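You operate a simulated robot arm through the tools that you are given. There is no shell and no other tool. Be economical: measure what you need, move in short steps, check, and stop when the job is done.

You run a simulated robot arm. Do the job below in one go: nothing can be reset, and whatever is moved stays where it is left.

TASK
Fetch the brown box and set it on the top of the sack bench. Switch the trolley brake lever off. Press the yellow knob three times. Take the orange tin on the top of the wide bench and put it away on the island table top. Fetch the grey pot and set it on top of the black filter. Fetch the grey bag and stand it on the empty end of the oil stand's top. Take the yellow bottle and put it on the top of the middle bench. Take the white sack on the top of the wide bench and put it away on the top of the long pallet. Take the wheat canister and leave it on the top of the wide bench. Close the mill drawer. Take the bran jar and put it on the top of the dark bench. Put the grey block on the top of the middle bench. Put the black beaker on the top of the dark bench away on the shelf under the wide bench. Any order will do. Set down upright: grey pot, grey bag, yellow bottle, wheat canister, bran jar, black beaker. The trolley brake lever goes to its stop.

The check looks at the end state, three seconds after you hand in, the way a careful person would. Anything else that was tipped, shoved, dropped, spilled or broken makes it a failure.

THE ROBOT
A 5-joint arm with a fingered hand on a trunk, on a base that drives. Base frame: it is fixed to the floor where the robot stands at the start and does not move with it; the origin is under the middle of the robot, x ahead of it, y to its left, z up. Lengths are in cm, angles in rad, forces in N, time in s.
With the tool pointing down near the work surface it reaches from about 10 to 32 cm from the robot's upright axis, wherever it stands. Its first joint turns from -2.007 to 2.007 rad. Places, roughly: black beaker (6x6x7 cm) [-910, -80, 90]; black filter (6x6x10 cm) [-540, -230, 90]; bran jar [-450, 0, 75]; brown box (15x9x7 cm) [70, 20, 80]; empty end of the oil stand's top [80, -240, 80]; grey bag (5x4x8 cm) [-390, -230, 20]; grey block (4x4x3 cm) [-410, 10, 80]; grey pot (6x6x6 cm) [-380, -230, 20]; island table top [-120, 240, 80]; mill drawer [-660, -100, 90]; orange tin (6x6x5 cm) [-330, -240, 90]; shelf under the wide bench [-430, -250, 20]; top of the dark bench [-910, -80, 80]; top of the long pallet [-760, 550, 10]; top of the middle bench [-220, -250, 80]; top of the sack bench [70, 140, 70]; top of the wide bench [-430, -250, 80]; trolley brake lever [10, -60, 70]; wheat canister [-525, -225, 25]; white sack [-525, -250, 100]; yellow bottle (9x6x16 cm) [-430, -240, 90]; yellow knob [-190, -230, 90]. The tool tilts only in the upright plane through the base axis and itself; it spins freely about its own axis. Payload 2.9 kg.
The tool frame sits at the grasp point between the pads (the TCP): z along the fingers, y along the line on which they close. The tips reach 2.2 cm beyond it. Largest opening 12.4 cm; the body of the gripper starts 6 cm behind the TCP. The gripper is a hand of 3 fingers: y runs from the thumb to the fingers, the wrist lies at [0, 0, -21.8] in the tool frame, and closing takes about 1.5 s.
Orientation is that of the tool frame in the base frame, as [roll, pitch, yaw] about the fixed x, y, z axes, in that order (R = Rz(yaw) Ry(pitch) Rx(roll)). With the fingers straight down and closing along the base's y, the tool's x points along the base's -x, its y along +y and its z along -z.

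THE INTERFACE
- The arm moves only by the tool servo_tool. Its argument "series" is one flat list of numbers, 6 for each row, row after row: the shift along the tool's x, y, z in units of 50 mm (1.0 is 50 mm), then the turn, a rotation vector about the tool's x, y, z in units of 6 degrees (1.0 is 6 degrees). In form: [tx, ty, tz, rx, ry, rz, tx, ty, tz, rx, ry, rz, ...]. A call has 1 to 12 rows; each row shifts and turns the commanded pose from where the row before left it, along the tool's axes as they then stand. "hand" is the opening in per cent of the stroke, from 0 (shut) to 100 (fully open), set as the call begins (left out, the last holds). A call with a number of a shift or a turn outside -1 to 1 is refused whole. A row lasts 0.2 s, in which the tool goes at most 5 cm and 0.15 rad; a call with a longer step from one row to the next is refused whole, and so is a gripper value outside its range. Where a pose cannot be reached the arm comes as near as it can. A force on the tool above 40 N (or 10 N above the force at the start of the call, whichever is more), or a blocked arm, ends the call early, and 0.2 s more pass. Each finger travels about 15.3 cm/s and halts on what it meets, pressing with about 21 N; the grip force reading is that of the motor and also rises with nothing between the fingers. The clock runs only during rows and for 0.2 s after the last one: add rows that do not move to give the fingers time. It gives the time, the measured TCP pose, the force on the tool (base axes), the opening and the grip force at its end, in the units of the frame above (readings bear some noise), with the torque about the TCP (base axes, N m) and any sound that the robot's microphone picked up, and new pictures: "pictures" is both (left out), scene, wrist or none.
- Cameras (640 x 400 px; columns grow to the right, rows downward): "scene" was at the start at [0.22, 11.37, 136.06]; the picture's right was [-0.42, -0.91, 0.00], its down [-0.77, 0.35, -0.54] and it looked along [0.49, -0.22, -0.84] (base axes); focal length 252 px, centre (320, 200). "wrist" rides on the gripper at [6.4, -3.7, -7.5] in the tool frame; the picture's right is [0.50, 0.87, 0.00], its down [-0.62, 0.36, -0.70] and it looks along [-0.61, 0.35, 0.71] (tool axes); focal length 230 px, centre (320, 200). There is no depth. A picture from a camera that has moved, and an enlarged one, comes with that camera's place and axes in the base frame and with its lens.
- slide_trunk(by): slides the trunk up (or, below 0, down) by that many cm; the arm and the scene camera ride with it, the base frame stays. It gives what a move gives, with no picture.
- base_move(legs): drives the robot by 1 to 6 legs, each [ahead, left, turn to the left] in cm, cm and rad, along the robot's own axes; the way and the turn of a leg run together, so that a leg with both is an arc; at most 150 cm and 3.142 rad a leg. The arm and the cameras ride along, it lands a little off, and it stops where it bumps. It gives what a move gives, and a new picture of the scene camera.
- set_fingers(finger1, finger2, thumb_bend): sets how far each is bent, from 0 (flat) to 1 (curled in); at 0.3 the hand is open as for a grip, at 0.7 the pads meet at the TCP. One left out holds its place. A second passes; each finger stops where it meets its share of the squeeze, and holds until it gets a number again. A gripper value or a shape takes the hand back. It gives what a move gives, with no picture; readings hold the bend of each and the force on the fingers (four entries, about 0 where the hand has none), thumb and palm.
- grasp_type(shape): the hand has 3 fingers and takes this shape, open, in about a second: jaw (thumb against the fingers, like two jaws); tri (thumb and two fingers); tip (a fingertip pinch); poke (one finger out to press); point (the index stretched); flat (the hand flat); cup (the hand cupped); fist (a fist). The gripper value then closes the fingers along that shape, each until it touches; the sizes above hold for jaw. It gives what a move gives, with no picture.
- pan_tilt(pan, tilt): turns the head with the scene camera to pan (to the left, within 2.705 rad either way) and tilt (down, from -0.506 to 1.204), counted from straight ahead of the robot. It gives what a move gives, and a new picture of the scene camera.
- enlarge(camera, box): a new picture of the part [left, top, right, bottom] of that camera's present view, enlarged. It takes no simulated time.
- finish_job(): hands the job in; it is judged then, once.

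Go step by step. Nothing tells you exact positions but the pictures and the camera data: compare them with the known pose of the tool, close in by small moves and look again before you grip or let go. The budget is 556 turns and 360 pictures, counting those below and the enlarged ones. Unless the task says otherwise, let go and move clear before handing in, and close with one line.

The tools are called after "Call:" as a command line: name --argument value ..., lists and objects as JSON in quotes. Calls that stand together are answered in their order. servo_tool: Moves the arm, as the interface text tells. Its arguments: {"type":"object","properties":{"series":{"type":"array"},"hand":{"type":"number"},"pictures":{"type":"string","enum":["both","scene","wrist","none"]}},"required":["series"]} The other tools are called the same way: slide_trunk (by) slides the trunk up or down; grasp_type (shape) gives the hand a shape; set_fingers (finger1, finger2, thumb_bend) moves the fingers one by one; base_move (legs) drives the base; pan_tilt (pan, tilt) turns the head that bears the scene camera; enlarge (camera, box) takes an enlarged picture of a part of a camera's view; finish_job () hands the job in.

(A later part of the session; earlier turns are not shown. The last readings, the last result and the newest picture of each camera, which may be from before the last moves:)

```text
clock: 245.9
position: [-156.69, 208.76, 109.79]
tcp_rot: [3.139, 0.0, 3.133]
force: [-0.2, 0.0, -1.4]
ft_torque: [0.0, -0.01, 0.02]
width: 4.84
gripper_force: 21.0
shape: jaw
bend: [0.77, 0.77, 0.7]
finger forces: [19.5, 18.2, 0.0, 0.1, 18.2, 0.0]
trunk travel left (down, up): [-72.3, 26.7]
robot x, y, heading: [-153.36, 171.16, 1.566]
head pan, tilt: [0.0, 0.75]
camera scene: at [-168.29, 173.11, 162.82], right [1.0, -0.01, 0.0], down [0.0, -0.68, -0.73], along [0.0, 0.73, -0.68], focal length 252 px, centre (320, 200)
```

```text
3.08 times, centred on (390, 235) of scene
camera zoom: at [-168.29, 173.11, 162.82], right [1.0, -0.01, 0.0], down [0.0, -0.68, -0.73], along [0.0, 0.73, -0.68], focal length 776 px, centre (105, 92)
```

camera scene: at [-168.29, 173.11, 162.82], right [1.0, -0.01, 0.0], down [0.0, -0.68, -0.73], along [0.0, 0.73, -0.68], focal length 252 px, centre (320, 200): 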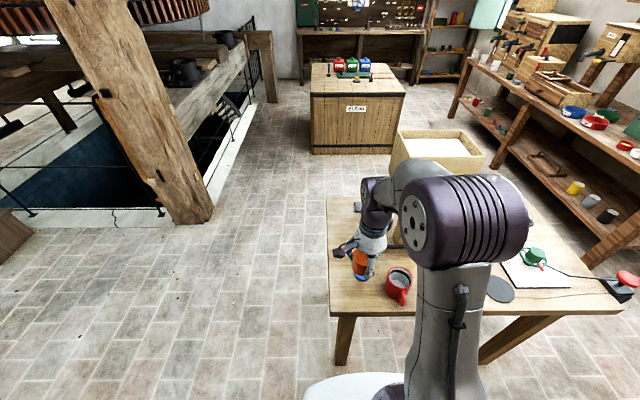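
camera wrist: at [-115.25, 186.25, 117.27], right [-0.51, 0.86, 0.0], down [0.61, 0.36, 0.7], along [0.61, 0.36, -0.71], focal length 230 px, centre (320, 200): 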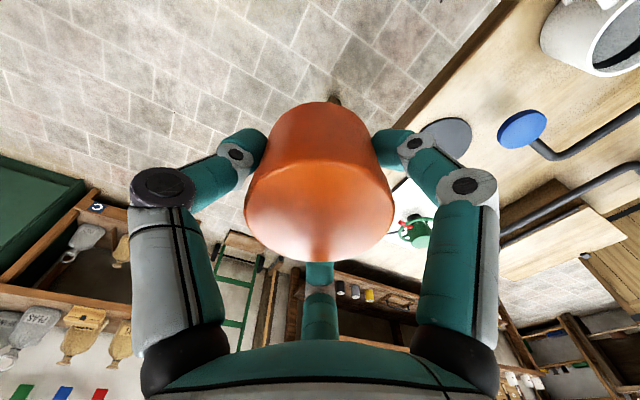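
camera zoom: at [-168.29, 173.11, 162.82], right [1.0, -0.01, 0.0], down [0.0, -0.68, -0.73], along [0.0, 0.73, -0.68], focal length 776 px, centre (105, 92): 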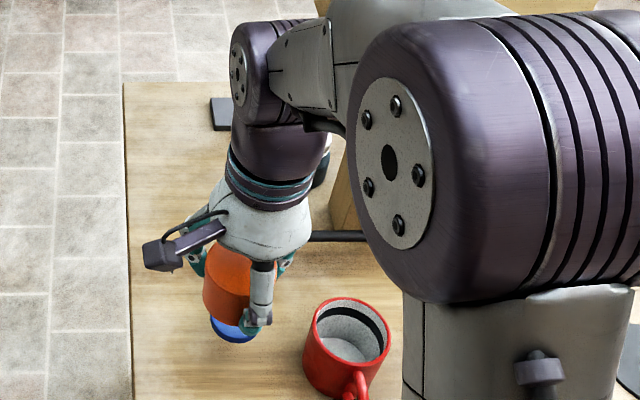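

The paddle lies low at about (-154.3,217,87) and the mug's edge at x≈-147, so a tin at (-158,209.5) is clear. I lower it there.

Call:
servo_tool --series '[0.26, 0.1, 0.7, 0, 0, 0, 0, 0, 0.9, 0, 0, 0, 0, 0, 0.9, 0, 0, 0, 0, 0, 0.9, 0, 0, 0, 0, 0, 0.4, 0, 0, 0, 0, 0, 0, 0, 0, 0]' --pictures "both"

Call:
enlarge --camera "scene" --box '[300, 210, 460, 330]'

```text
clock: 247.3
position: [-158.16, 209.44, 90.92]
tcp_rot: [3.139, 0.0, 3.132]
force: [-0.1, -0.2, -1.1]
ft_torque: [-0.03, 0.0, 0.0]
width: 4.81
gripper_force: 21.2
shape: jaw
bend: [0.77, 0.77, 0.7]
finger forces: [20.2, 17.8, 0.1, 0.0, 18.5, 0.0]
trunk travel left (down, up): [-72.3, 26.7]
robot x, y, heading: [-153.8, 170.88, 1.565]
head pan, tilt: [0.0, 0.75]
camera scene: at [-168.29, 173.04, 162.82], right [1.0, -0.01, 0.0], down [0.0, -0.68, -0.73], along [0.0, 0.73, -0.68], focal length 252 px, centre (320, 200)
camera wrist: at [-164.66, 205.63, 98.39], right [-0.49, 0.87, 0.0], down [0.62, 0.35, 0.7], along [0.61, 0.35, -0.71], focal length 230 px, centre (320, 200)
```

scene: 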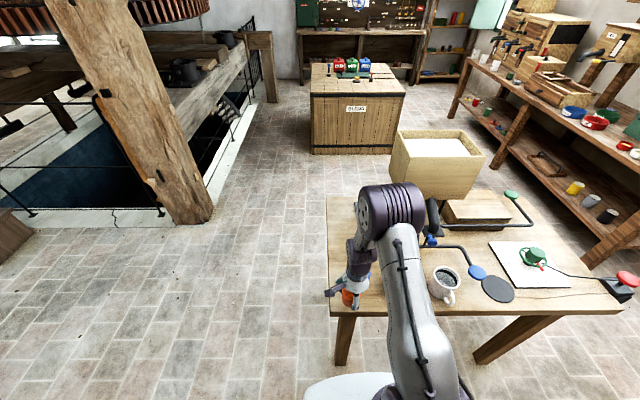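
wrist: 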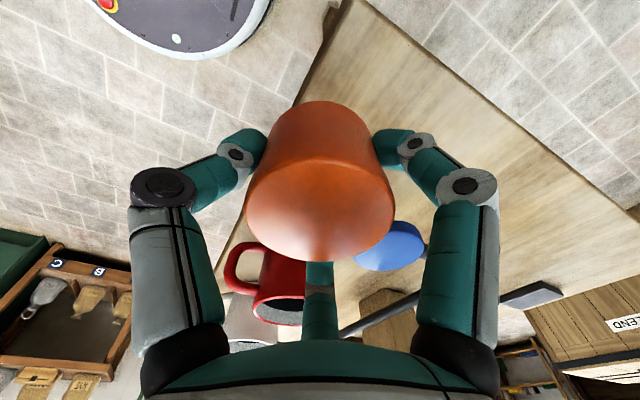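

```text
3.33 times, centred on (380, 270) of scene
camera zoom: at [-168.29, 173.04, 162.82], right [1.0, -0.01, 0.0], down [0.0, -0.68, -0.73], along [0.0, 0.73, -0.68], focal length 841 px, centre (120, -33)
```

zoom: 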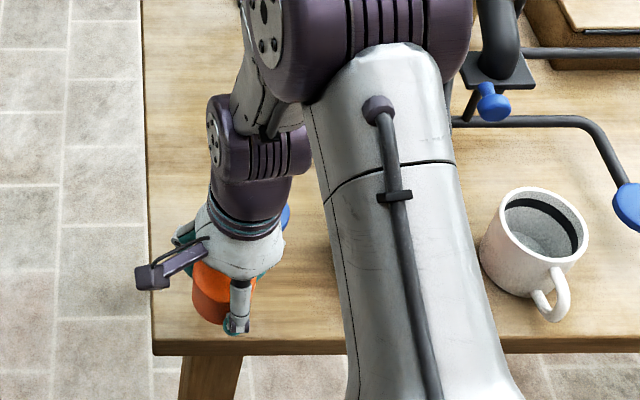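

The tin will sit just inside the front edge; I nudge it 0.4 cm inward and lower to contact.

Call:
servo_tool --series '[0, 0.08, 0.3, 0, 0, 0, 0, 0, 0.2, 0, 0, 0, 0, 0, 0.1, 0, 0, 0, 0, 0, 0.1, 0, 0, 0, 0, 0, 0.1, 0, 0, 0, 0, 0, 0.1, 0, 0, 0]' --pictures "none"

```text
clock: 248.7
position: [-157.96, 209.66, 86.34]
tcp_rot: [3.139, 0.0, 3.132]
force: [0.2, 0.0, 0.0]
ft_torque: [0.02, -0.04, -0.03]
width: 4.83
gripper_force: 21.0
shape: jaw
bend: [0.77, 0.77, 0.7]
finger forces: [20.2, 17.9, 0.1, 0.1, 18.6, 0.0]
trunk travel left (down, up): [-72.3, 26.7]
robot x, y, heading: [-153.75, 171.04, 1.562]
head pan, tilt: [0.0, 0.75]
```

Call:
servo_tool --series '[0, 0, 0.05, 0, 0, 0, 0, 0, 0.05, 0, 0, 0]' --pictures "wrist"

```text
clock: 249.3
position: [-157.94, 209.71, 85.81]
tcp_rot: [3.141, 0.0, 3.133]
force: [0.6, 0.6, -0.6]
ft_torque: [0.0, -0.03, 0.0]
width: 4.81
gripper_force: 21.1
shape: jaw
bend: [0.77, 0.77, 0.7]
finger forces: [20.3, 17.9, 0.0, 0.0, 18.6, 0.0]
trunk travel left (down, up): [-72.3, 26.7]
robot x, y, heading: [-153.87, 170.44, 1.565]
head pan, tilt: [0.0, 0.75]
camera wrist: at [-164.5, 205.97, 93.33], right [-0.49, 0.87, 0.0], down [0.62, 0.35, 0.7], along [0.61, 0.35, -0.71], focal length 230 px, centre (320, 200)
```

wrist: 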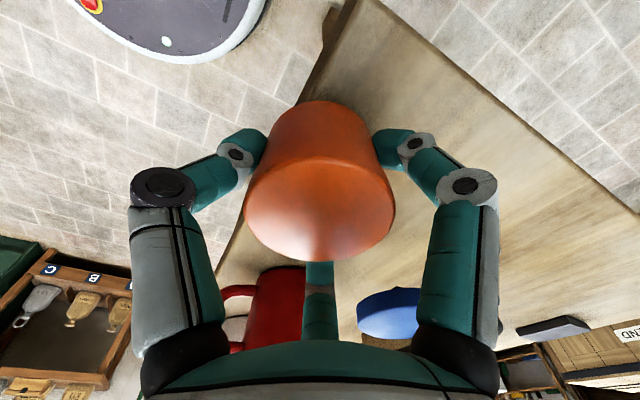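

Not down yet; I continue in small steps.

Call:
servo_tool --series '[0, 0.06, 0.08, 0, 0, 0, 0, 0, 0.08, 0, 0, 0, 0, 0, 0.08, 0, 0, 0, 0, 0, 0.08, 0, 0, 0, 0, 0, 0.08, 0, 0, 0, 0, 0, 0.08, 0, 0, 0, 0, 0, 0.08, 0, 0, 0, 0, 0, 0.08, 0, 0, 0]' --pictures "wrist"

```text
clock: 250.5
position: [-157.95, 210.11, 84.34]
tcp_rot: [3.129, -0.002, 3.132]
force: [3.5, -3.2, 33.4]
ft_torque: [-0.31, 0.13, 0.08]
width: 5.09
gripper_force: 21.5
shape: jaw
bend: [0.78, 0.78, 0.71]
finger forces: [22.3, 22.1, 0.0, 0.1, 24.6, 0.1]
trunk travel left (down, up): [-72.3, 26.7]
robot x, y, heading: [-153.63, 170.95, 1.559]
head pan, tilt: [0.0, 0.75]
stopped in row 5: the force on the tool passed its limit at 43 N (the readings are from after the stop); the commanded pose is now the measured one
camera wrist: at [-164.47, 206.23, 91.86], right [-0.49, 0.87, 0.01], down [0.62, 0.34, 0.7], along [0.61, 0.35, -0.71], focal length 230 px, centre (320, 200)
```

wrist: 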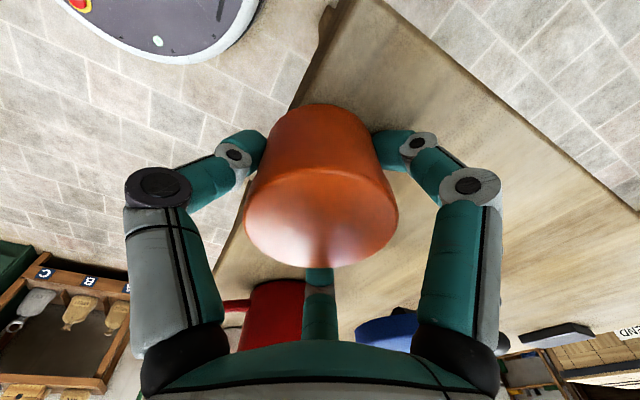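

Down. I ease, open partly and lift away.

Call:
servo_tool --series '[0, 0, -0.06, 0, 0, 0]' --pictures "none"

Call:
servo_tool --series '[0, 0, 0, 0, 0, 0, 0, 0, 0, 0, 0, 0, 0, 0, 0, 0, 0, 0, 0, 0, 0, 0, 0, 0]' --hand 72 --pictures "none"

Call:
servo_tool --series '[0, 0, -0.3, 0, 0, 0, 0, 0, -0.6, 0, 0, 0, 0, 0, -1, 0, 0, 0, 0, 0, -1, 0, 0, 0, 0, 0, -1, 0, 0, 0, 0, 0, -0.8, 0, 0, 0]' --pictures "wrist"

```text
clock: 250.9
position: [-157.9, 210.11, 84.46]
tcp_rot: [3.133, -0.003, 3.13]
force: [3.1, -3.4, 19.2]
ft_torque: [-0.19, 0.09, 0.04]
width: 5.09
gripper_force: 20.8
shape: jaw
bend: [0.78, 0.78, 0.71]
finger forces: [21.9, 21.5, 0.1, 0.0, 23.3, 0.0]
trunk travel left (down, up): [-72.3, 26.7]
robot x, y, heading: [-153.89, 170.6, 1.569]
head pan, tilt: [0.0, 0.75]
```

```text
clock: 251.9
position: [-157.95, 210.21, 84.39]
tcp_rot: [3.135, -0.002, 3.132]
force: [0.2, -0.4, -1.1]
ft_torque: [0.0, 0.02, -0.02]
width: 8.9
gripper_force: 0.0
shape: jaw
bend: [0.28, 0.28, 0.75]
finger forces: [0.0, 0.0, 0.0, 0.0, 0.0, 0.0]
trunk travel left (down, up): [-72.3, 26.7]
robot x, y, heading: [-153.75, 170.92, 1.565]
head pan, tilt: [0.0, 0.75]
```

```text
clock: 253.3
position: [-157.82, 210.05, 107.87]
tcp_rot: [3.134, -0.001, 3.13]
force: [0.9, 0.6, -0.1]
ft_torque: [0.03, -0.02, 0.02]
width: 8.93
gripper_force: 0.0
shape: jaw
bend: [0.28, 0.28, 0.75]
finger forces: [0.0, 0.0, 0.0, 0.0, 0.1, 0.0]
trunk travel left (down, up): [-72.3, 26.7]
robot x, y, heading: [-154.0, 170.63, 1.565]
head pan, tilt: [0.0, 0.75]
camera wrist: at [-164.31, 206.25, 115.32], right [-0.49, 0.87, 0.01], down [0.62, 0.35, 0.7], along [0.61, 0.35, -0.71], focal length 230 px, centre (320, 200)
```

wrist: 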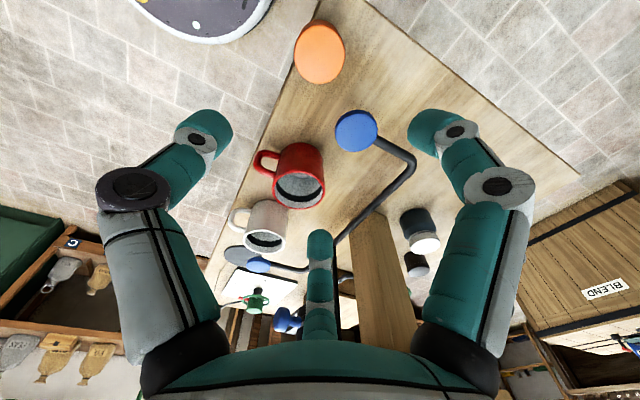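

The tin stands near the front edge; I zoom in to make sure it is fully on the table.

Call:
enlarge --camera "wrist" --box '[240, 0, 400, 100]'

Call:
enlarge --camera "scene" --box '[300, 200, 440, 330]'

```text
4.00 times, centred on (320, 50) of wrist
camera zoom: at [-164.31, 206.25, 115.32], right [-0.49, 0.87, 0.01], down [0.62, 0.35, 0.7], along [0.61, 0.35, -0.71], focal length 920 px, centre (320, 800)
```

zoom: 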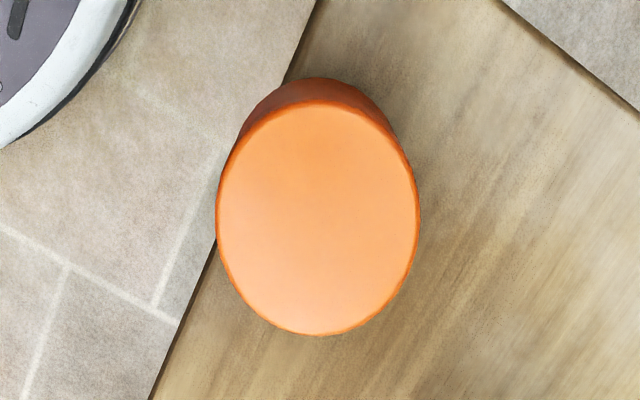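

```text
3.08 times, centred on (370, 265) of scene
camera zoom: at [-168.27, 172.94, 162.82], right [1.0, -0.01, 0.0], down [0.0, -0.68, -0.73], along [0.0, 0.73, -0.68], focal length 776 px, centre (166, 0)
```

zoom: 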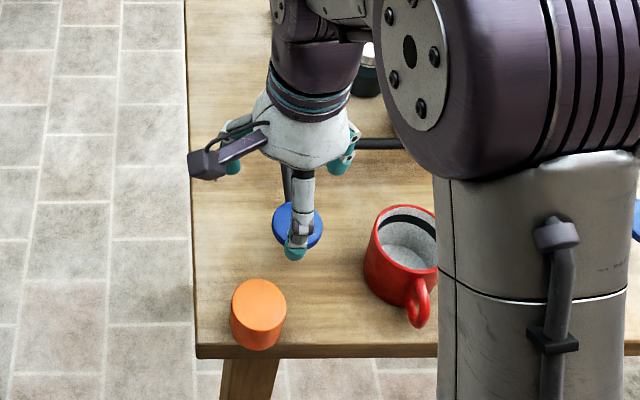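

Its base overhangs the edge slightly. I re-grip it and shift it 1.5 cm inward and 1.5 cm left.

Call:
servo_tool --series '[0, 0, 1, 0, 0, 0, 0, 0, 1, 0, 0, 0, 0, 0, 1, 0, 0, 0, 0, 0, 1, 0, 0, 0, 0, 0, 0.58, 0, 0, 0, 0, 0, 0, 0, 0, 0]' --pictures "wrist"

Call:
servo_tool --series '[0, 0, 0, 0, 0, 0, 0, 0, 0, 0, 0, 0, 0, 0, 0, 0, 0, 0, 0, 0, 0, 0, 0, 0, 0, 0, 0, 0, 0, 0, 0, 0, 0, 0, 0, 0, 0, 0, 0, 0, 0, 0, 0, 0, -0.3, 0, 0, 0]' --hand 0 --pictures "wrist"

```text
clock: 254.7
position: [-157.83, 210.39, 84.91]
tcp_rot: [3.133, -0.001, 3.131]
force: [0.1, 0.4, 0.5]
ft_torque: [0.0, 0.03, 0.01]
width: 8.92
gripper_force: 0.1
shape: jaw
bend: [0.28, 0.28, 0.75]
finger forces: [0.0, 0.1, 0.0, 0.1, 0.0, 0.0]
trunk travel left (down, up): [-72.3, 26.7]
robot x, y, heading: [-154.18, 170.86, 1.569]
head pan, tilt: [0.0, 0.75]
camera wrist: at [-164.41, 206.6, 92.36], right [-0.49, 0.87, 0.01], down [0.62, 0.34, 0.7], along [0.61, 0.35, -0.71], focal length 230 px, centre (320, 200)
```

wrist: 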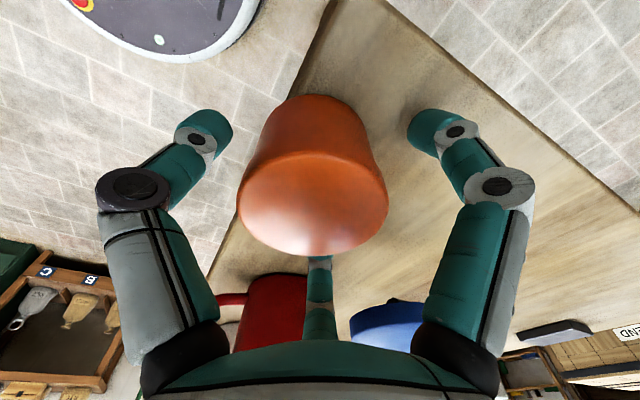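

```text
clock: 256.5
position: [-157.97, 210.2, 86.63]
tcp_rot: [3.134, -0.001, 3.132]
force: [0.7, -0.3, -0.8]
ft_torque: [0.02, 0.0, 0.04]
width: 4.96
gripper_force: 20.5
shape: jaw
bend: [0.77, 0.76, 0.7]
finger forces: [17.1, 18.5, 0.0, 0.0, 19.1, 0.1]
trunk travel left (down, up): [-72.3, 26.7]
robot x, y, heading: [-153.4, 170.89, 1.565]
head pan, tilt: [0.0, 0.75]
camera wrist: at [-164.52, 206.48, 94.01], right [-0.49, 0.87, 0.01], down [0.62, 0.35, 0.7], along [0.61, 0.35, -0.71], focal length 230 px, centre (320, 200)
```

wrist: 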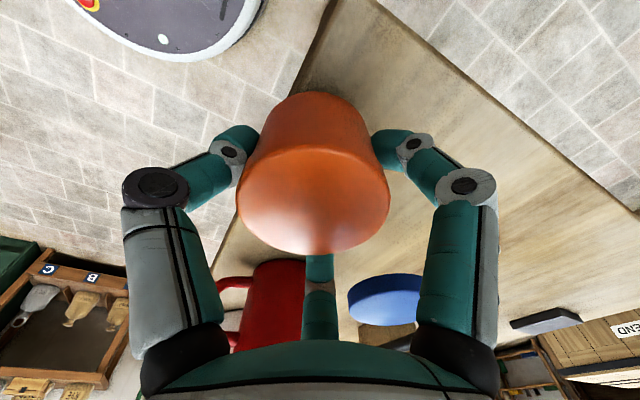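

Call:
servo_tool --series '[0.3, 0.38, 0, 0, 0, 0, 0, 0, 0.2, 0, 0, 0, 0, 0, 0.08, 0, 0, 0, 0, 0, 0.08, 0, 0, 0, 0, 0, 0.08, 0, 0, 0, 0, 0, 0.08, 0, 0, 0]' --pictures "wrist"

```text
clock: 257.9
position: [-159.45, 212.25, 84.4]
tcp_rot: [3.12, -0.004, 3.131]
force: [2.2, -2.1, 32.3]
ft_torque: [-0.34, 0.11, 0.05]
width: 5.15
gripper_force: 20.9
shape: jaw
bend: [0.79, 0.77, 0.69]
finger forces: [19.3, 22.6, 0.1, 0.0, 24.2, 0.1]
trunk travel left (down, up): [-72.3, 26.7]
robot x, y, heading: [-153.77, 171.04, 1.566]
head pan, tilt: [0.0, 0.75]
stopped in row 6: the force on the tool passed its limit at 43 N (the readings are from after the stop); the commanded pose is now the measured one
camera wrist: at [-166.01, 208.38, 91.91], right [-0.49, 0.87, 0.02], down [0.62, 0.34, 0.71], along [0.61, 0.36, -0.71], focal length 230 px, centre (320, 200)
```

wrist: 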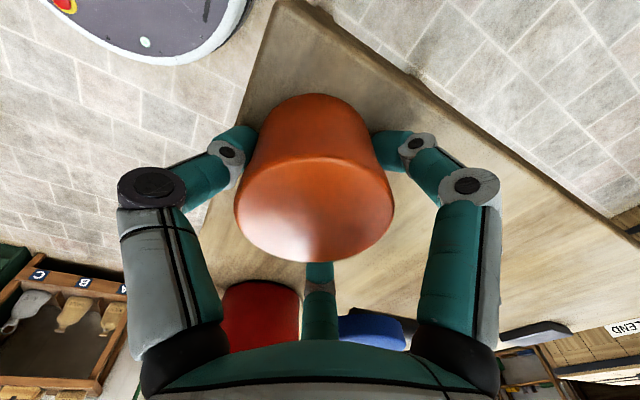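

Call:
servo_tool --series '[0, 0, -0.06, 0, 0, 0]' --pictures "none"

Call:
servo_tool --series '[0, 0, 0, 0, 0, 0, 0, 0, 0, 0, 0, 0, 0, 0, 0, 0, 0, 0, 0, 0, 0, 0, 0, 0]' --hand 60 --pictures "none"

Call:
servo_tool --series '[0, 0, -0.3, 0, 0, 0, 0, 0, -0.6, 0, 0, 0, 0, 0, -1, 0, 0, 0, 0, 0, -1, 0, 0, 0, 0, 0, -1, 0, 0, 0, 0, 0, -0.8, 0, 0, 0]' --pictures "none"

Call:
enlarge --camera "scene" --box '[300, 200, 440, 330]'

```text
clock: 258.3
position: [-159.55, 212.37, 84.59]
tcp_rot: [3.126, -0.003, 3.13]
force: [1.3, 0.3, 18.0]
ft_torque: [-0.19, 0.04, 0.02]
width: 5.16
gripper_force: 20.8
shape: jaw
bend: [0.79, 0.77, 0.69]
finger forces: [20.1, 22.1, 0.0, 0.0, 23.0, 0.0]
trunk travel left (down, up): [-72.3, 26.7]
robot x, y, heading: [-153.73, 171.07, 1.563]
head pan, tilt: [0.0, 0.75]
```

```text
clock: 259.3
position: [-159.39, 212.25, 84.51]
tcp_rot: [3.128, 0.0, 3.132]
force: [-3.6, -11.8, -13.0]
ft_torque: [0.0, 0.46, -0.45]
width: 6.88
gripper_force: 0.1
shape: jaw
bend: [0.32, 0.4, 0.7]
finger forces: [0.0, 16.2, 0.1, 0.0, 0.0, 0.0]
trunk travel left (down, up): [-72.3, 26.7]
robot x, y, heading: [-153.37, 170.92, 1.565]
head pan, tilt: [0.0, 0.75]
```

```text
clock: 260.7
position: [-159.35, 211.98, 108.0]
tcp_rot: [3.126, 0.0, 3.132]
force: [-0.8, 0.3, -0.9]
ft_torque: [0.0, 0.0, 0.01]
width: 7.38
gripper_force: 0.0
shape: jaw
bend: [0.32, 0.32, 0.7]
finger forces: [0.1, 0.1, 0.1, 0.0, 0.0, 0.0]
trunk travel left (down, up): [-72.3, 26.7]
robot x, y, heading: [-153.59, 170.41, 1.561]
head pan, tilt: [0.0, 0.75]
```

```text
3.08 times, centred on (370, 265) of scene
camera zoom: at [-168.27, 172.93, 162.82], right [1.0, -0.01, 0.0], down [0.0, -0.68, -0.73], along [0.0, 0.73, -0.68], focal length 776 px, centre (166, 0)
```

zoom: 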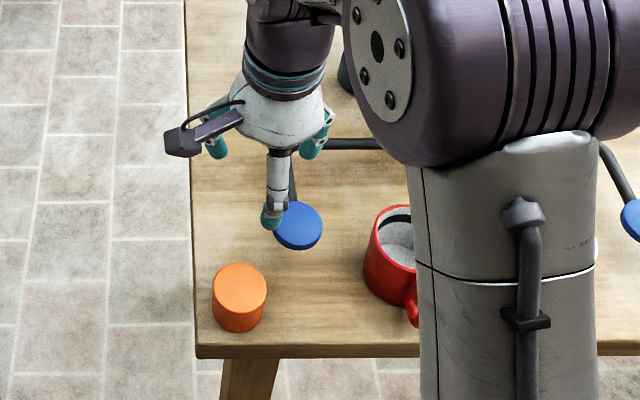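

The tin is fully on the table and the paddle is where it was. Next the grey block: I back away and drive toward the tables in the middle of the room to look.

Call:
base_move --legs '[[-60, 0, 0], [0, 150, 0], [0, 30, 0]]'

Call:
pan_tilt --pan 1.7 --tilt 0.5

Call:
pan_tilt --pan 2.4 --tilt 0.6

```text
clock: 272.6
position: [-335.9, 154.49, 107.97]
tcp_rot: [3.127, -0.001, 3.119]
force: [-0.5, -0.2, -0.3]
ft_torque: [-0.01, -0.01, -0.01]
width: 7.37
gripper_force: 0.0
shape: jaw
bend: [0.32, 0.32, 0.7]
finger forces: [0.0, 0.1, 0.0, 0.0, 0.1, 0.0]
trunk travel left (down, up): [-72.3, 26.7]
robot x, y, heading: [-330.49, 113.47, 1.548]
head pan, tilt: [0.0, 0.75]
camera scene: at [-345.17, 115.65, 162.82], right [1.0, -0.02, 0.0], down [-0.01, -0.68, -0.73], along [0.01, 0.73, -0.68], focal length 252 px, centre (320, 200)
```

scene: 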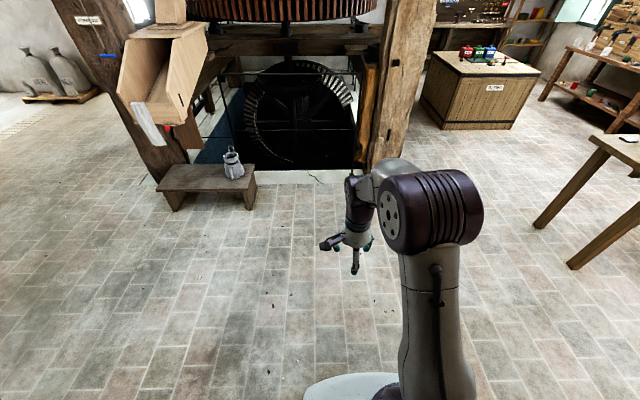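

```text
clock: 274.3
position: [-335.8, 154.6, 107.9]
tcp_rot: [3.128, -0.002, 3.121]
force: [-0.6, 0.8, 0.0]
ft_torque: [-0.02, 0.0, -0.02]
width: 7.4
gripper_force: 0.0
shape: jaw
bend: [0.32, 0.32, 0.7]
finger forces: [0.0, 0.0, 0.0, 0.0, 0.0, 0.1]
trunk travel left (down, up): [-72.3, 26.7]
robot x, y, heading: [-330.74, 113.42, 1.556]
head pan, tilt: [1.7, 0.499]
camera scene: at [-354.29, 106.35, 165.02], right [-0.11, 0.99, 0.0], down [0.48, 0.05, -0.88], along [-0.87, -0.1, -0.48], focal length 252 px, centre (320, 200)
```

scene: 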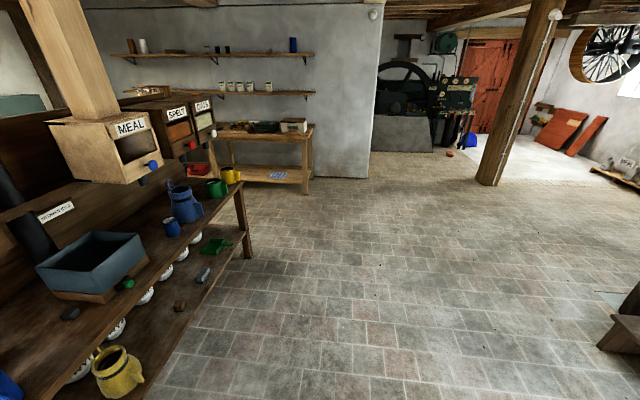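

```text
clock: 275.4
position: [-335.81, 154.53, 107.97]
tcp_rot: [3.128, -0.002, 3.121]
force: [0.2, -0.5, -0.3]
ft_torque: [0.03, 0.02, -0.01]
width: 7.38
gripper_force: 0.1
shape: jaw
bend: [0.32, 0.32, 0.7]
finger forces: [0.0, 0.0, 0.1, 0.1, 0.0, 0.0]
trunk travel left (down, up): [-72.3, 26.7]
robot x, y, heading: [-330.63, 113.28, 1.551]
head pan, tilt: [2.4, 0.6]
camera scene: at [-351.34, 100.95, 164.11], right [-0.73, 0.69, 0.0], down [0.39, 0.41, -0.83], along [-0.57, -0.6, -0.56], focal length 252 px, centre (320, 200)
```

scene: 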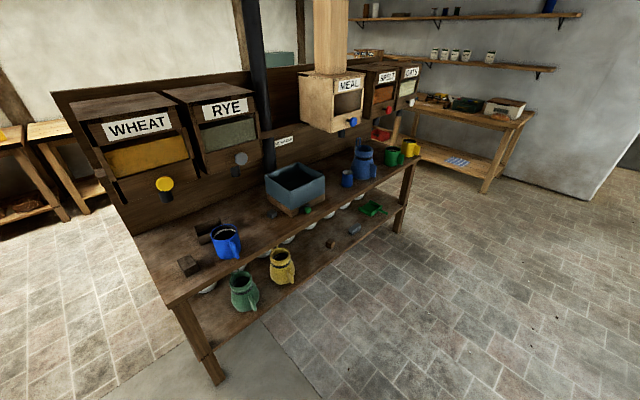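

This is the bin station with hoppers. I zoom to find the grey block and the bran jar.

Call:
enlarge --camera "scene" --box '[140, 160, 340, 320]'

Call:
enlarge --camera "scene" --box '[280, 120, 440, 260]'

```text
2.50 times, centred on (240, 240) of scene
camera zoom: at [-351.34, 100.95, 164.11], right [-0.73, 0.69, 0.0], down [0.39, 0.41, -0.83], along [-0.57, -0.6, -0.56], focal length 631 px, centre (520, 100)
```

zoom: 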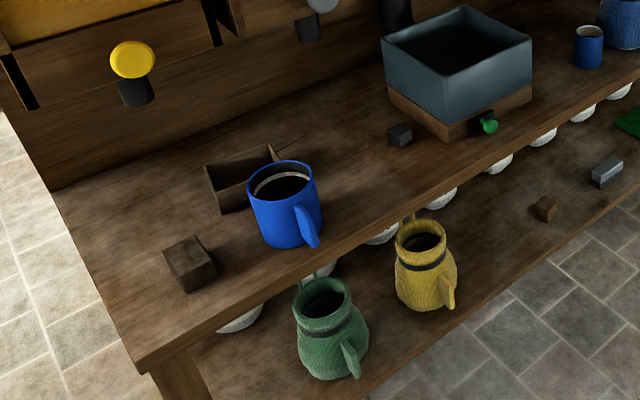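

```text
2.86 times, centred on (360, 190) of scene
camera zoom: at [-351.34, 100.95, 164.11], right [-0.73, 0.69, 0.0], down [0.39, 0.41, -0.83], along [-0.57, -0.6, -0.56], focal length 721 px, centre (206, 229)
```

zoom: 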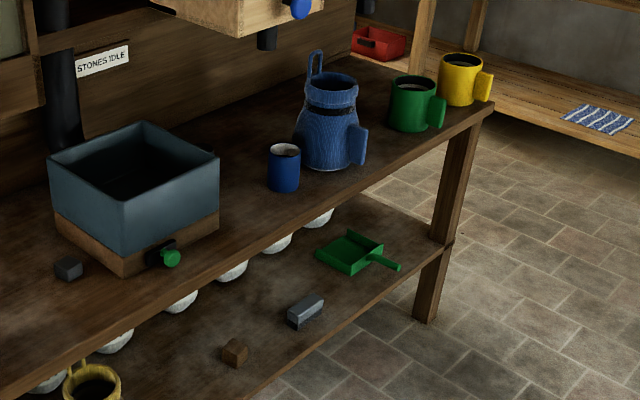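

The grey block is the small dark cube beside the basin, about (-408,3,79). I turn round to face the station, move in front of it and lower the head for a look at the lower row, where the bran jar may be.

Call:
base_move --legs '[[0, 0, 3.13], [0, -75, 0]]'

Call:
pan_tilt --pan 0.0 --tilt 0.4

```text
clock: 286.7
position: [-401.07, 75.45, 108.01]
tcp_rot: [3.128, -0.001, -0.052]
force: [-0.4, 0.1, 1.1]
ft_torque: [-0.02, 0.0, -0.03]
width: 7.4
gripper_force: 0.0
shape: jaw
bend: [0.32, 0.32, 0.7]
finger forces: [0.0, 0.1, 0.1, 0.0, 0.0, 0.0]
trunk travel left (down, up): [-72.3, 26.7]
robot x, y, heading: [-405.33, 117.13, -1.62]
head pan, tilt: [2.4, 0.6]
camera scene: at [-384.05, 128.16, 164.11], right [0.7, -0.71, 0.0], down [-0.4, -0.4, -0.83], along [0.59, 0.58, -0.56], focal length 252 px, centre (320, 200)
```

scene: 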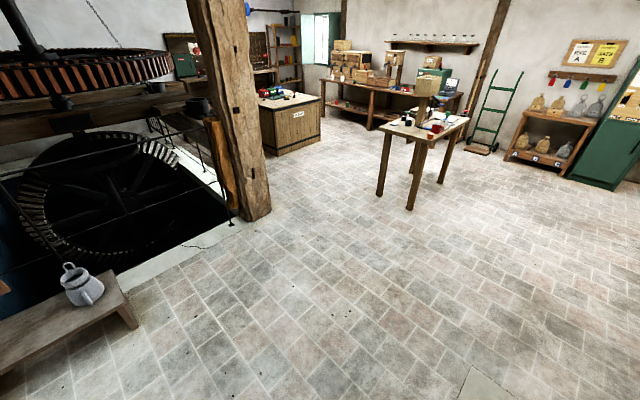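

```text
clock: 288.9
position: [-401.06, 75.51, 107.96]
tcp_rot: [3.127, -0.002, -0.052]
force: [-0.5, 0.7, 0.5]
ft_torque: [0.02, 0.01, 0.0]
width: 7.4
gripper_force: 0.1
shape: jaw
bend: [0.32, 0.32, 0.7]
finger forces: [0.0, 0.1, 0.1, 0.0, 0.0, 0.1]
trunk travel left (down, up): [-72.3, 26.7]
robot x, y, heading: [-404.91, 116.8, -1.623]
head pan, tilt: [0.0, 0.4]
camera scene: at [-390.73, 112.69, 165.93], right [-1.0, 0.05, 0.0], down [0.02, 0.39, -0.92], along [-0.04, -0.92, -0.39], focal length 252 px, centre (320, 200)
```

scene: 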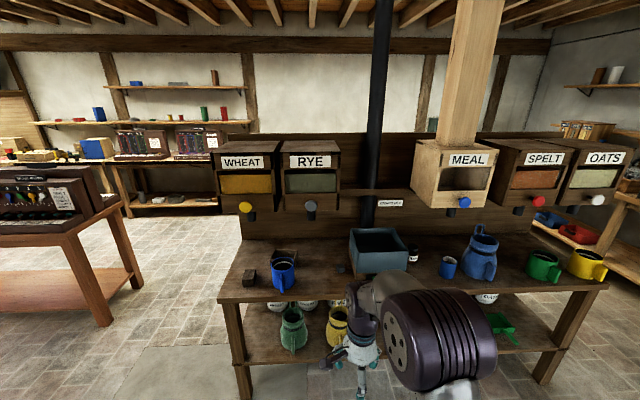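

Call:
enlarge --camera "scene" --box '[230, 215, 440, 345]'

Call:
enlarge --camera "scene" --box '[390, 215, 620, 345]'

```text
3.05 times, centred on (335, 280) of scene
camera zoom: at [-390.73, 112.69, 165.93], right [-1.0, 0.05, 0.0], down [0.02, 0.39, -0.92], along [-0.04, -0.92, -0.39], focal length 769 px, centre (274, -44)
```

zoom: 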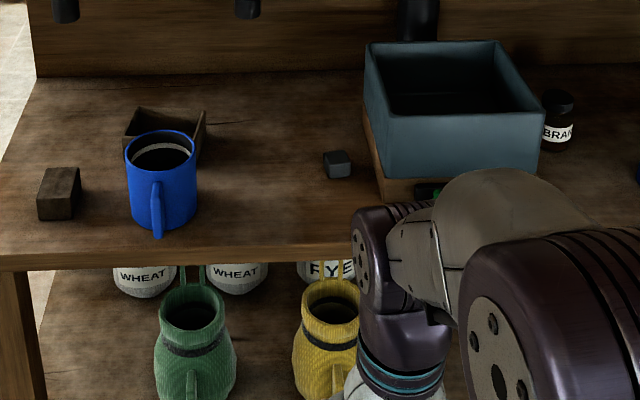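

```text
2.78 times, centred on (505, 280) of scene
camera zoom: at [-390.73, 112.69, 165.93], right [-1.0, 0.05, 0.0], down [0.02, 0.39, -0.92], along [-0.04, -0.92, -0.39], focal length 702 px, centre (-195, -23)
```

zoom: 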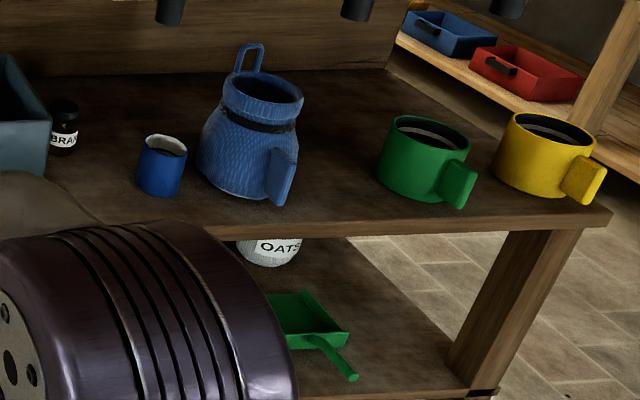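

BRAN jar found behind the basin at about (-448,-2); grey block at (-407,5,81), table top z≈80. The hoppers overhang, so I retract the arm, drive in and look at the clearance.

Call:
servo_tool --series '[0, -0.9, 0, 0, 0, 0, 0, -0.9, 0, 0, 0, 0, 0, -0.9, 0, 0, 0, 0]' --hand 100 --pictures "none"

Call:
base_move --legs '[[0, -4, 0.05], [50, 0, 0]]'

Call:
slide_trunk --by -12

Call:
pan_tilt --pan 0.0 --tilt 0.5

Call:
servo_tool --series '[0, 0, 0, 0, 0, 0]' --pictures "wrist"

```text
clock: 289.7
position: [-400.42, 89.19, 107.82]
tcp_rot: [3.126, -0.003, -0.052]
force: [1.2, 0.1, 0.0]
ft_torque: [0.02, -0.01, -0.03]
width: 12.4
gripper_force: 0.0
shape: jaw
bend: [0.3, 0.3, 0.3]
finger forces: [0.0, 0.0, 0.0, 0.0, 0.0, 0.0]
trunk travel left (down, up): [-72.3, 26.7]
robot x, y, heading: [-404.89, 116.91, -1.616]
head pan, tilt: [0.0, 0.4]
```

```text
clock: 293.1
position: [-403.03, 38.61, 107.69]
tcp_rot: [3.127, -0.002, -0.003]
force: [0.1, 0.1, -0.1]
ft_torque: [-0.01, 0.0, 0.0]
width: 12.39
gripper_force: 0.1
shape: jaw
bend: [0.3, 0.3, 0.3]
finger forces: [0.0, 0.1, 0.0, 0.0, 0.1, 0.0]
trunk travel left (down, up): [-72.3, 26.7]
robot x, y, heading: [-408.64, 66.12, -1.567]
head pan, tilt: [0.0, 0.4]
camera scene: at [-394.49, 62.76, 165.93], right [-1.0, 0.0, 0.0], down [0.0, 0.39, -0.92], along [0.0, -0.92, -0.39], focal length 252 px, centre (320, 200)
```

scene: 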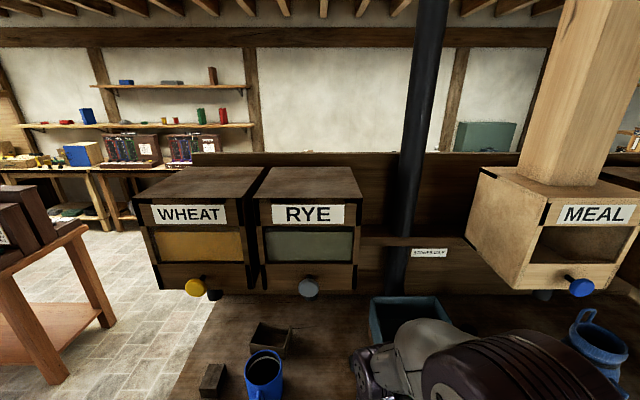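

```text
clock: 294.6
position: [-402.97, 38.66, 95.69]
tcp_rot: [3.128, -0.003, -0.003]
force: [-0.3, 0.1, 0.4]
ft_torque: [0.0, -0.06, -0.01]
width: 12.38
gripper_force: 0.0
shape: jaw
bend: [0.3, 0.3, 0.3]
finger forces: [0.0, 0.1, 0.0, 0.1, 0.0, 0.1]
trunk travel left (down, up): [-60.3, 38.7]
robot x, y, heading: [-408.94, 66.09, -1.571]
head pan, tilt: [0.0, 0.4]
```

```text
clock: 295.3
position: [-402.96, 38.72, 95.71]
tcp_rot: [3.127, -0.004, -0.001]
force: [-0.3, 0.3, -0.4]
ft_torque: [0.0, 0.0, -0.01]
width: 12.38
gripper_force: 0.1
shape: jaw
bend: [0.3, 0.3, 0.3]
finger forces: [0.0, 0.1, 0.0, 0.0, 0.1, 0.0]
trunk travel left (down, up): [-60.3, 38.7]
robot x, y, heading: [-408.77, 66.16, -1.57]
head pan, tilt: [0.0, 0.499]
camera scene: at [-394.49, 62.96, 153.02], right [-1.0, 0.0, 0.0], down [0.0, 0.48, -0.88], along [0.0, -0.88, -0.48], focal length 252 px, centre (320, 200)
```

scene: 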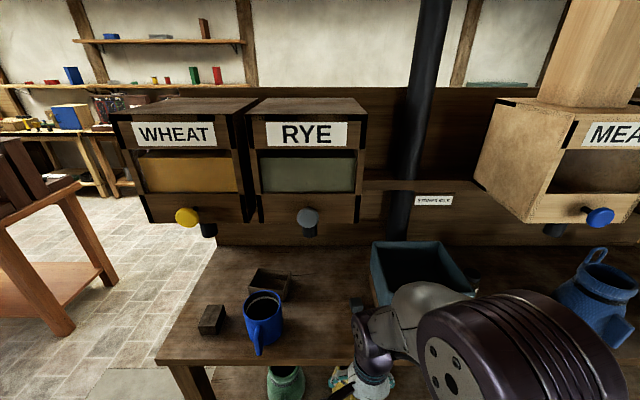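

```text
clock: 295.7
position: [-403.03, 38.8, 95.76]
tcp_rot: [3.126, -0.003, -0.004]
force: [0.2, -0.1, 0.5]
ft_torque: [-0.03, 0.01, -0.02]
width: 12.39
gripper_force: 0.1
shape: jaw
bend: [0.3, 0.3, 0.3]
finger forces: [0.1, 0.1, 0.1, 0.0, 0.1, 0.0]
trunk travel left (down, up): [-60.3, 38.7]
robot x, y, heading: [-409.11, 66.2, -1.57]
head pan, tilt: [0.0, 0.499]
camera wrist: at [-396.79, 42.4, 103.18], right [0.5, -0.87, 0.01], down [-0.62, -0.34, 0.7], along [-0.61, -0.36, -0.71], focal length 230 px, centre (320, 200)
```

wrist: 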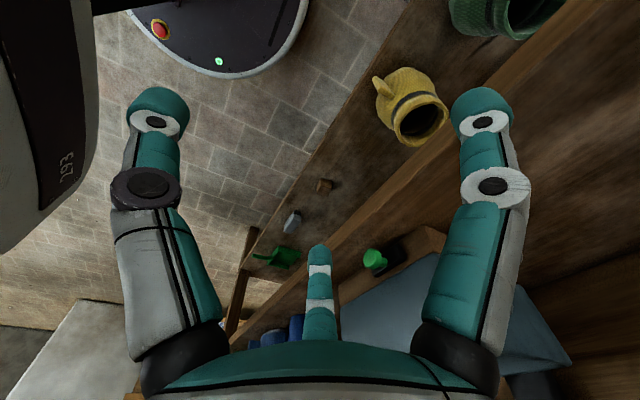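

Hopper bottoms are at z≈119 and front at y≈12, leaving room for the wrist below. The block is only ~3 cm from the basin, so I will turn the hand so that the thumb points away from the basin (+x) and use a half-open hand.

Call:
base_move --legs '[[8, 0, 0]]'

Call:
servo_tool --series '[0, 0, 0, 0.15, 0, 1, 0, 0, 0, 0, 0, 1, 0, 0, 0, 0, 0, 1, 0, 0, 0, 0, 0, 1, 0, 0, 0, 0, 0, 1, 0, 0, 0, 0, 0, 1, 0, 0, 0, 0, 0, 1, 0, 0, 0, 0, 0, 1, 0, 0, 0, 0, 0, 1, 0, 0, 0, 0, 0, 1, 0, 0, 0, 0, 0, 1, 0, 0, 0, 0, 0, 1]' --pictures "none"

Call:
servo_tool --series '[0, 0, 0, 0, 0, 1, 0, 0, 0, 0, 0, 1, 0, 0, 0, 0, 0, 1]' --pictures "none"

Call:
set_fingers --finger1 0.46 --finger2 0.46 --thumb_bend 0.46

Call:
enlarge --camera "wrist" --box '[0, 0, 640, 400]'

```text
clock: 296.7
position: [-403.01, 30.69, 95.75]
tcp_rot: [3.128, -0.002, -0.002]
force: [-0.3, 0.0, -0.6]
ft_torque: [0.03, 0.02, 0.03]
width: 12.41
gripper_force: 0.0
shape: jaw
bend: [0.3, 0.3, 0.3]
finger forces: [0.0, 0.0, 0.0, 0.0, 0.0, 0.0]
trunk travel left (down, up): [-60.3, 38.7]
robot x, y, heading: [-408.46, 58.44, -1.569]
head pan, tilt: [0.0, 0.499]
camera scene: at [-394.48, 54.94, 153.01], right [-1.0, 0.0, 0.0], down [0.0, 0.48, -0.88], along [0.0, -0.88, -0.48], focal length 252 px, centre (320, 200)
```

scene: 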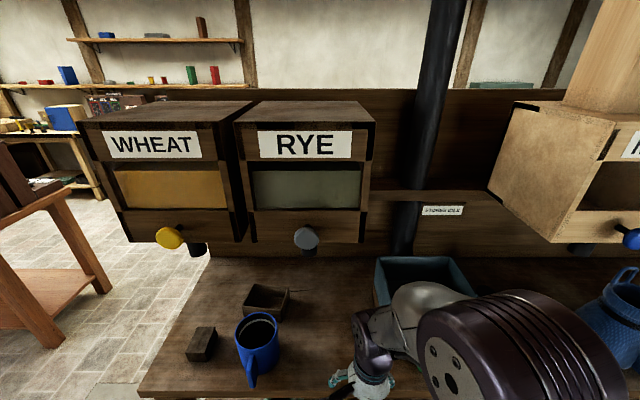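

```text
clock: 299.3
position: [-402.94, 30.96, 95.6]
tcp_rot: [-3.141, 0.001, -1.261]
force: [0.7, -0.4, -0.3]
ft_torque: [0.0, 0.0, -0.02]
width: 12.39
gripper_force: 0.0
shape: jaw
bend: [0.3, 0.3, 0.3]
finger forces: [0.0, 0.1, 0.0, 0.0, 0.1, 0.0]
trunk travel left (down, up): [-60.3, 38.7]
robot x, y, heading: [-408.76, 58.51, -1.571]
head pan, tilt: [0.0, 0.499]
```

```text
clock: 300.1
position: [-403.04, 30.89, 95.7]
tcp_rot: [-3.14, 0.0, -1.573]
force: [0.6, 0.5, 0.4]
ft_torque: [-0.04, -0.01, 0.0]
width: 12.39
gripper_force: 0.0
shape: jaw
bend: [0.3, 0.3, 0.3]
finger forces: [0.1, 0.0, 0.1, 0.1, 0.0, 0.1]
trunk travel left (down, up): [-60.3, 38.7]
robot x, y, heading: [-409.12, 58.75, -1.569]
head pan, tilt: [0.0, 0.499]
```

```text
clock: 301.1
position: [-403.12, 30.92, 95.81]
tcp_rot: [-3.141, 0.0, -1.572]
force: [0.5, 0.1, 0.1]
ft_torque: [-0.01, -0.02, 0.01]
width: 6.11
gripper_force: 0.0
shape: fingers
bend: [0.46, 0.46, 0.46]
finger forces: [0.0, 0.1, 0.0, 0.1, 0.0, 0.0]
trunk travel left (down, up): [-60.3, 38.7]
robot x, y, heading: [-408.61, 58.56, -1.567]
head pan, tilt: [0.0, 0.499]
```

```text
1.00 times, centred on (320, 200) of wrist (not enlarged: the box is as wide or as high as the picture)
camera zoom: at [-399.53, 24.33, 103.22], right [-0.87, -0.5, 0.0], down [-0.35, 0.62, 0.7], along [-0.35, 0.61, -0.71], focal length 230 px, centre (320, 200)
```

zoom: 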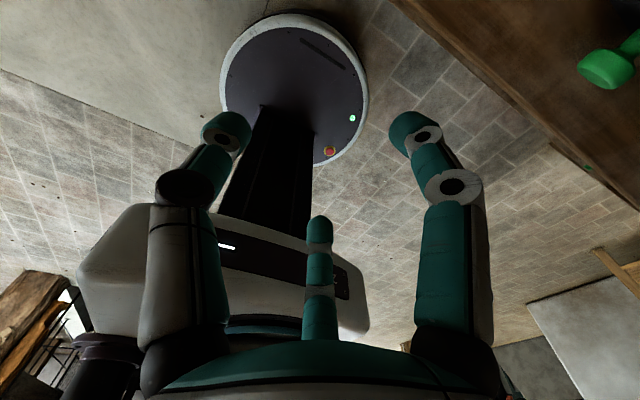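

The half-open digits have ~5 cm radius. I move over the block at this height and look with both cameras.

Call:
servo_tool --series '[0.85, 0.12, 0, 0, 0, 0, 0.85, 0.12, 0, 0, 0, 0, 0.85, 0.12, 0, 0, 0, 0, 0.85, 0.12, 0, 0, 0, 0, 0.85, 0.12, 0, 0, 0, 0, 0, 0, 0, 0, 0, 0]'

```text
clock: 302.7
position: [-405.97, 12.09, 96.33]
tcp_rot: [3.141, -0.01, -1.572]
force: [0.1, 0.7, 0.3]
ft_torque: [0.02, -0.01, -0.01]
width: 6.08
gripper_force: 0.0
shape: fingers
bend: [0.46, 0.46, 0.46]
finger forces: [0.1, 0.0, 0.0, 0.1, 0.0, 0.0]
trunk travel left (down, up): [-60.3, 38.7]
robot x, y, heading: [-409.18, 58.88, -1.567]
head pan, tilt: [0.0, 0.499]
stopped in row 6: the arm was blocked; the commanded pose is now the measured one
camera scene: at [-394.62, 58.55, 153.14], right [-1.0, 0.0, 0.0], down [0.0, 0.46, -0.89], along [0.0, -0.89, -0.46], focal length 252 px, centre (320, 200)
camera wrist: at [-402.5, 5.7, 103.87], right [-0.87, -0.5, 0.0], down [-0.36, 0.62, 0.7], along [-0.35, 0.6, -0.72], focal length 230 px, centre (320, 200)
```

scene: 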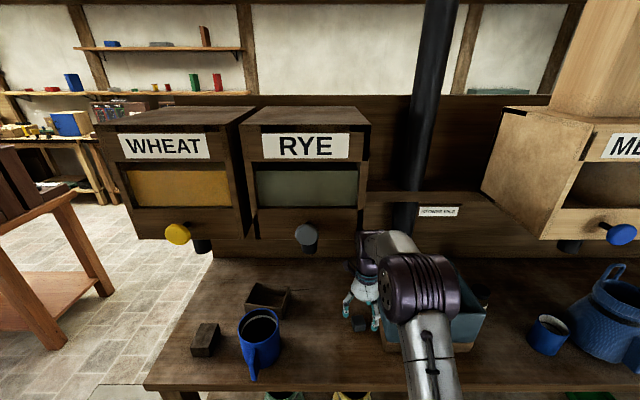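
wrist: 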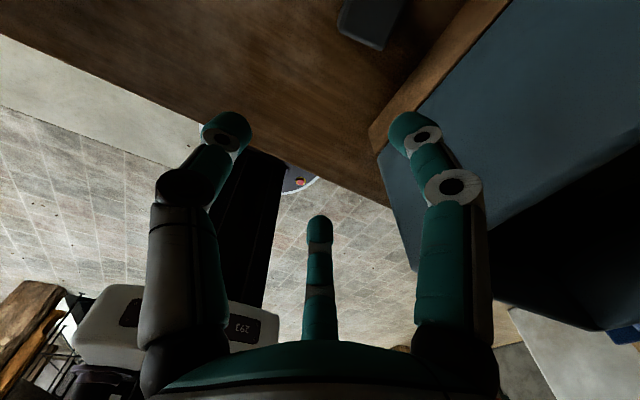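

The wrist touched the RYE hopper because the tool is too high. I back off at once and go lower before moving in.

Call:
servo_tool --series '[-0.6, 0, 0, 0, 0, 0, -0.6, 0, 0, 0, 0, 0, 0, 0, 0, 0, 0, 0]' --pictures "scene"

```text
clock: 303.5
position: [-405.86, 15.91, 95.07]
tcp_rot: [3.139, 0.013, -1.572]
force: [-0.9, 0.3, -0.8]
ft_torque: [0.04, 0.02, -0.01]
width: 6.11
gripper_force: 0.0
shape: fingers
bend: [0.46, 0.46, 0.46]
finger forces: [0.0, 0.0, 0.0, 0.0, 0.0, 0.0]
trunk travel left (down, up): [-60.3, 38.7]
robot x, y, heading: [-409.0, 58.39, -1.571]
head pan, tilt: [0.0, 0.499]
camera scene: at [-394.46, 55.01, 153.01], right [-1.0, 0.0, 0.0], down [0.0, 0.48, -0.88], along [0.0, -0.88, -0.48], focal length 252 px, centre (320, 200)
```

scene: 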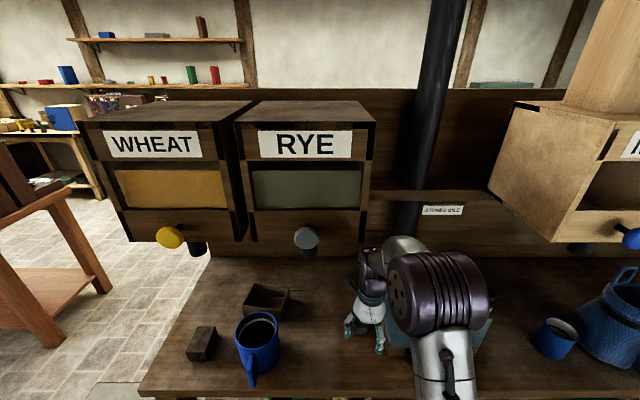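

The hoppers are unmoved. I lower to TCP z≈86.3 here, then move in under the hopper.

Call:
servo_tool --series '[0, 0, 0.6, 0, -0.12, 0, 0, 0, 0.6, 0, 0, 0, 0, 0, 0.55, 0, 0, 0, 0, 0, 0, 0, 0, 0]'

```text
clock: 304.5
position: [-405.97, 16.28, 86.31]
tcp_rot: [3.139, 0.022, -1.573]
force: [1.0, 0.1, -0.1]
ft_torque: [-0.01, -0.02, -0.01]
width: 6.09
gripper_force: 0.0
shape: fingers
bend: [0.46, 0.46, 0.46]
finger forces: [0.0, 0.1, 0.1, 0.0, 0.0, 0.1]
trunk travel left (down, up): [-60.3, 38.7]
robot x, y, heading: [-409.26, 58.83, -1.571]
head pan, tilt: [0.0, 0.499]
camera scene: at [-394.49, 55.34, 153.02], right [-1.0, 0.0, 0.0], down [0.0, 0.48, -0.88], along [0.0, -0.88, -0.48], focal length 252 px, centre (320, 200)
camera wrist: at [-402.42, 9.61, 93.64], right [-0.87, -0.5, -0.01], down [-0.35, 0.6, 0.72], along [-0.35, 0.62, -0.7], focal length 230 px, centre (320, 200)
```

scene: 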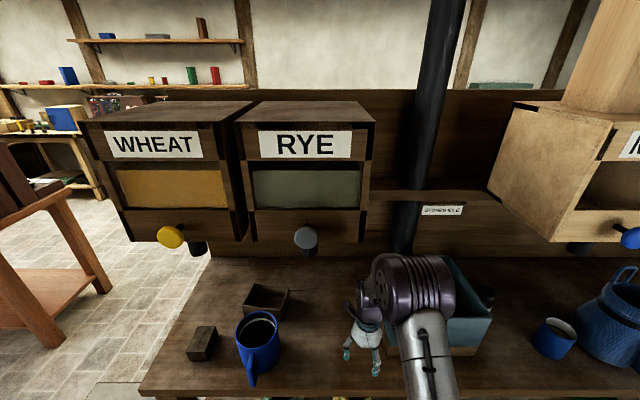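
wrist: 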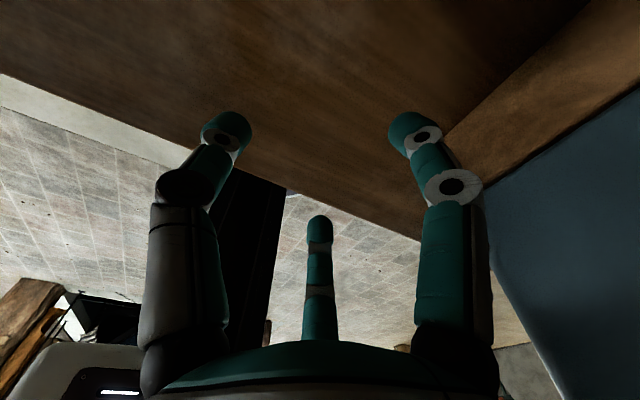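

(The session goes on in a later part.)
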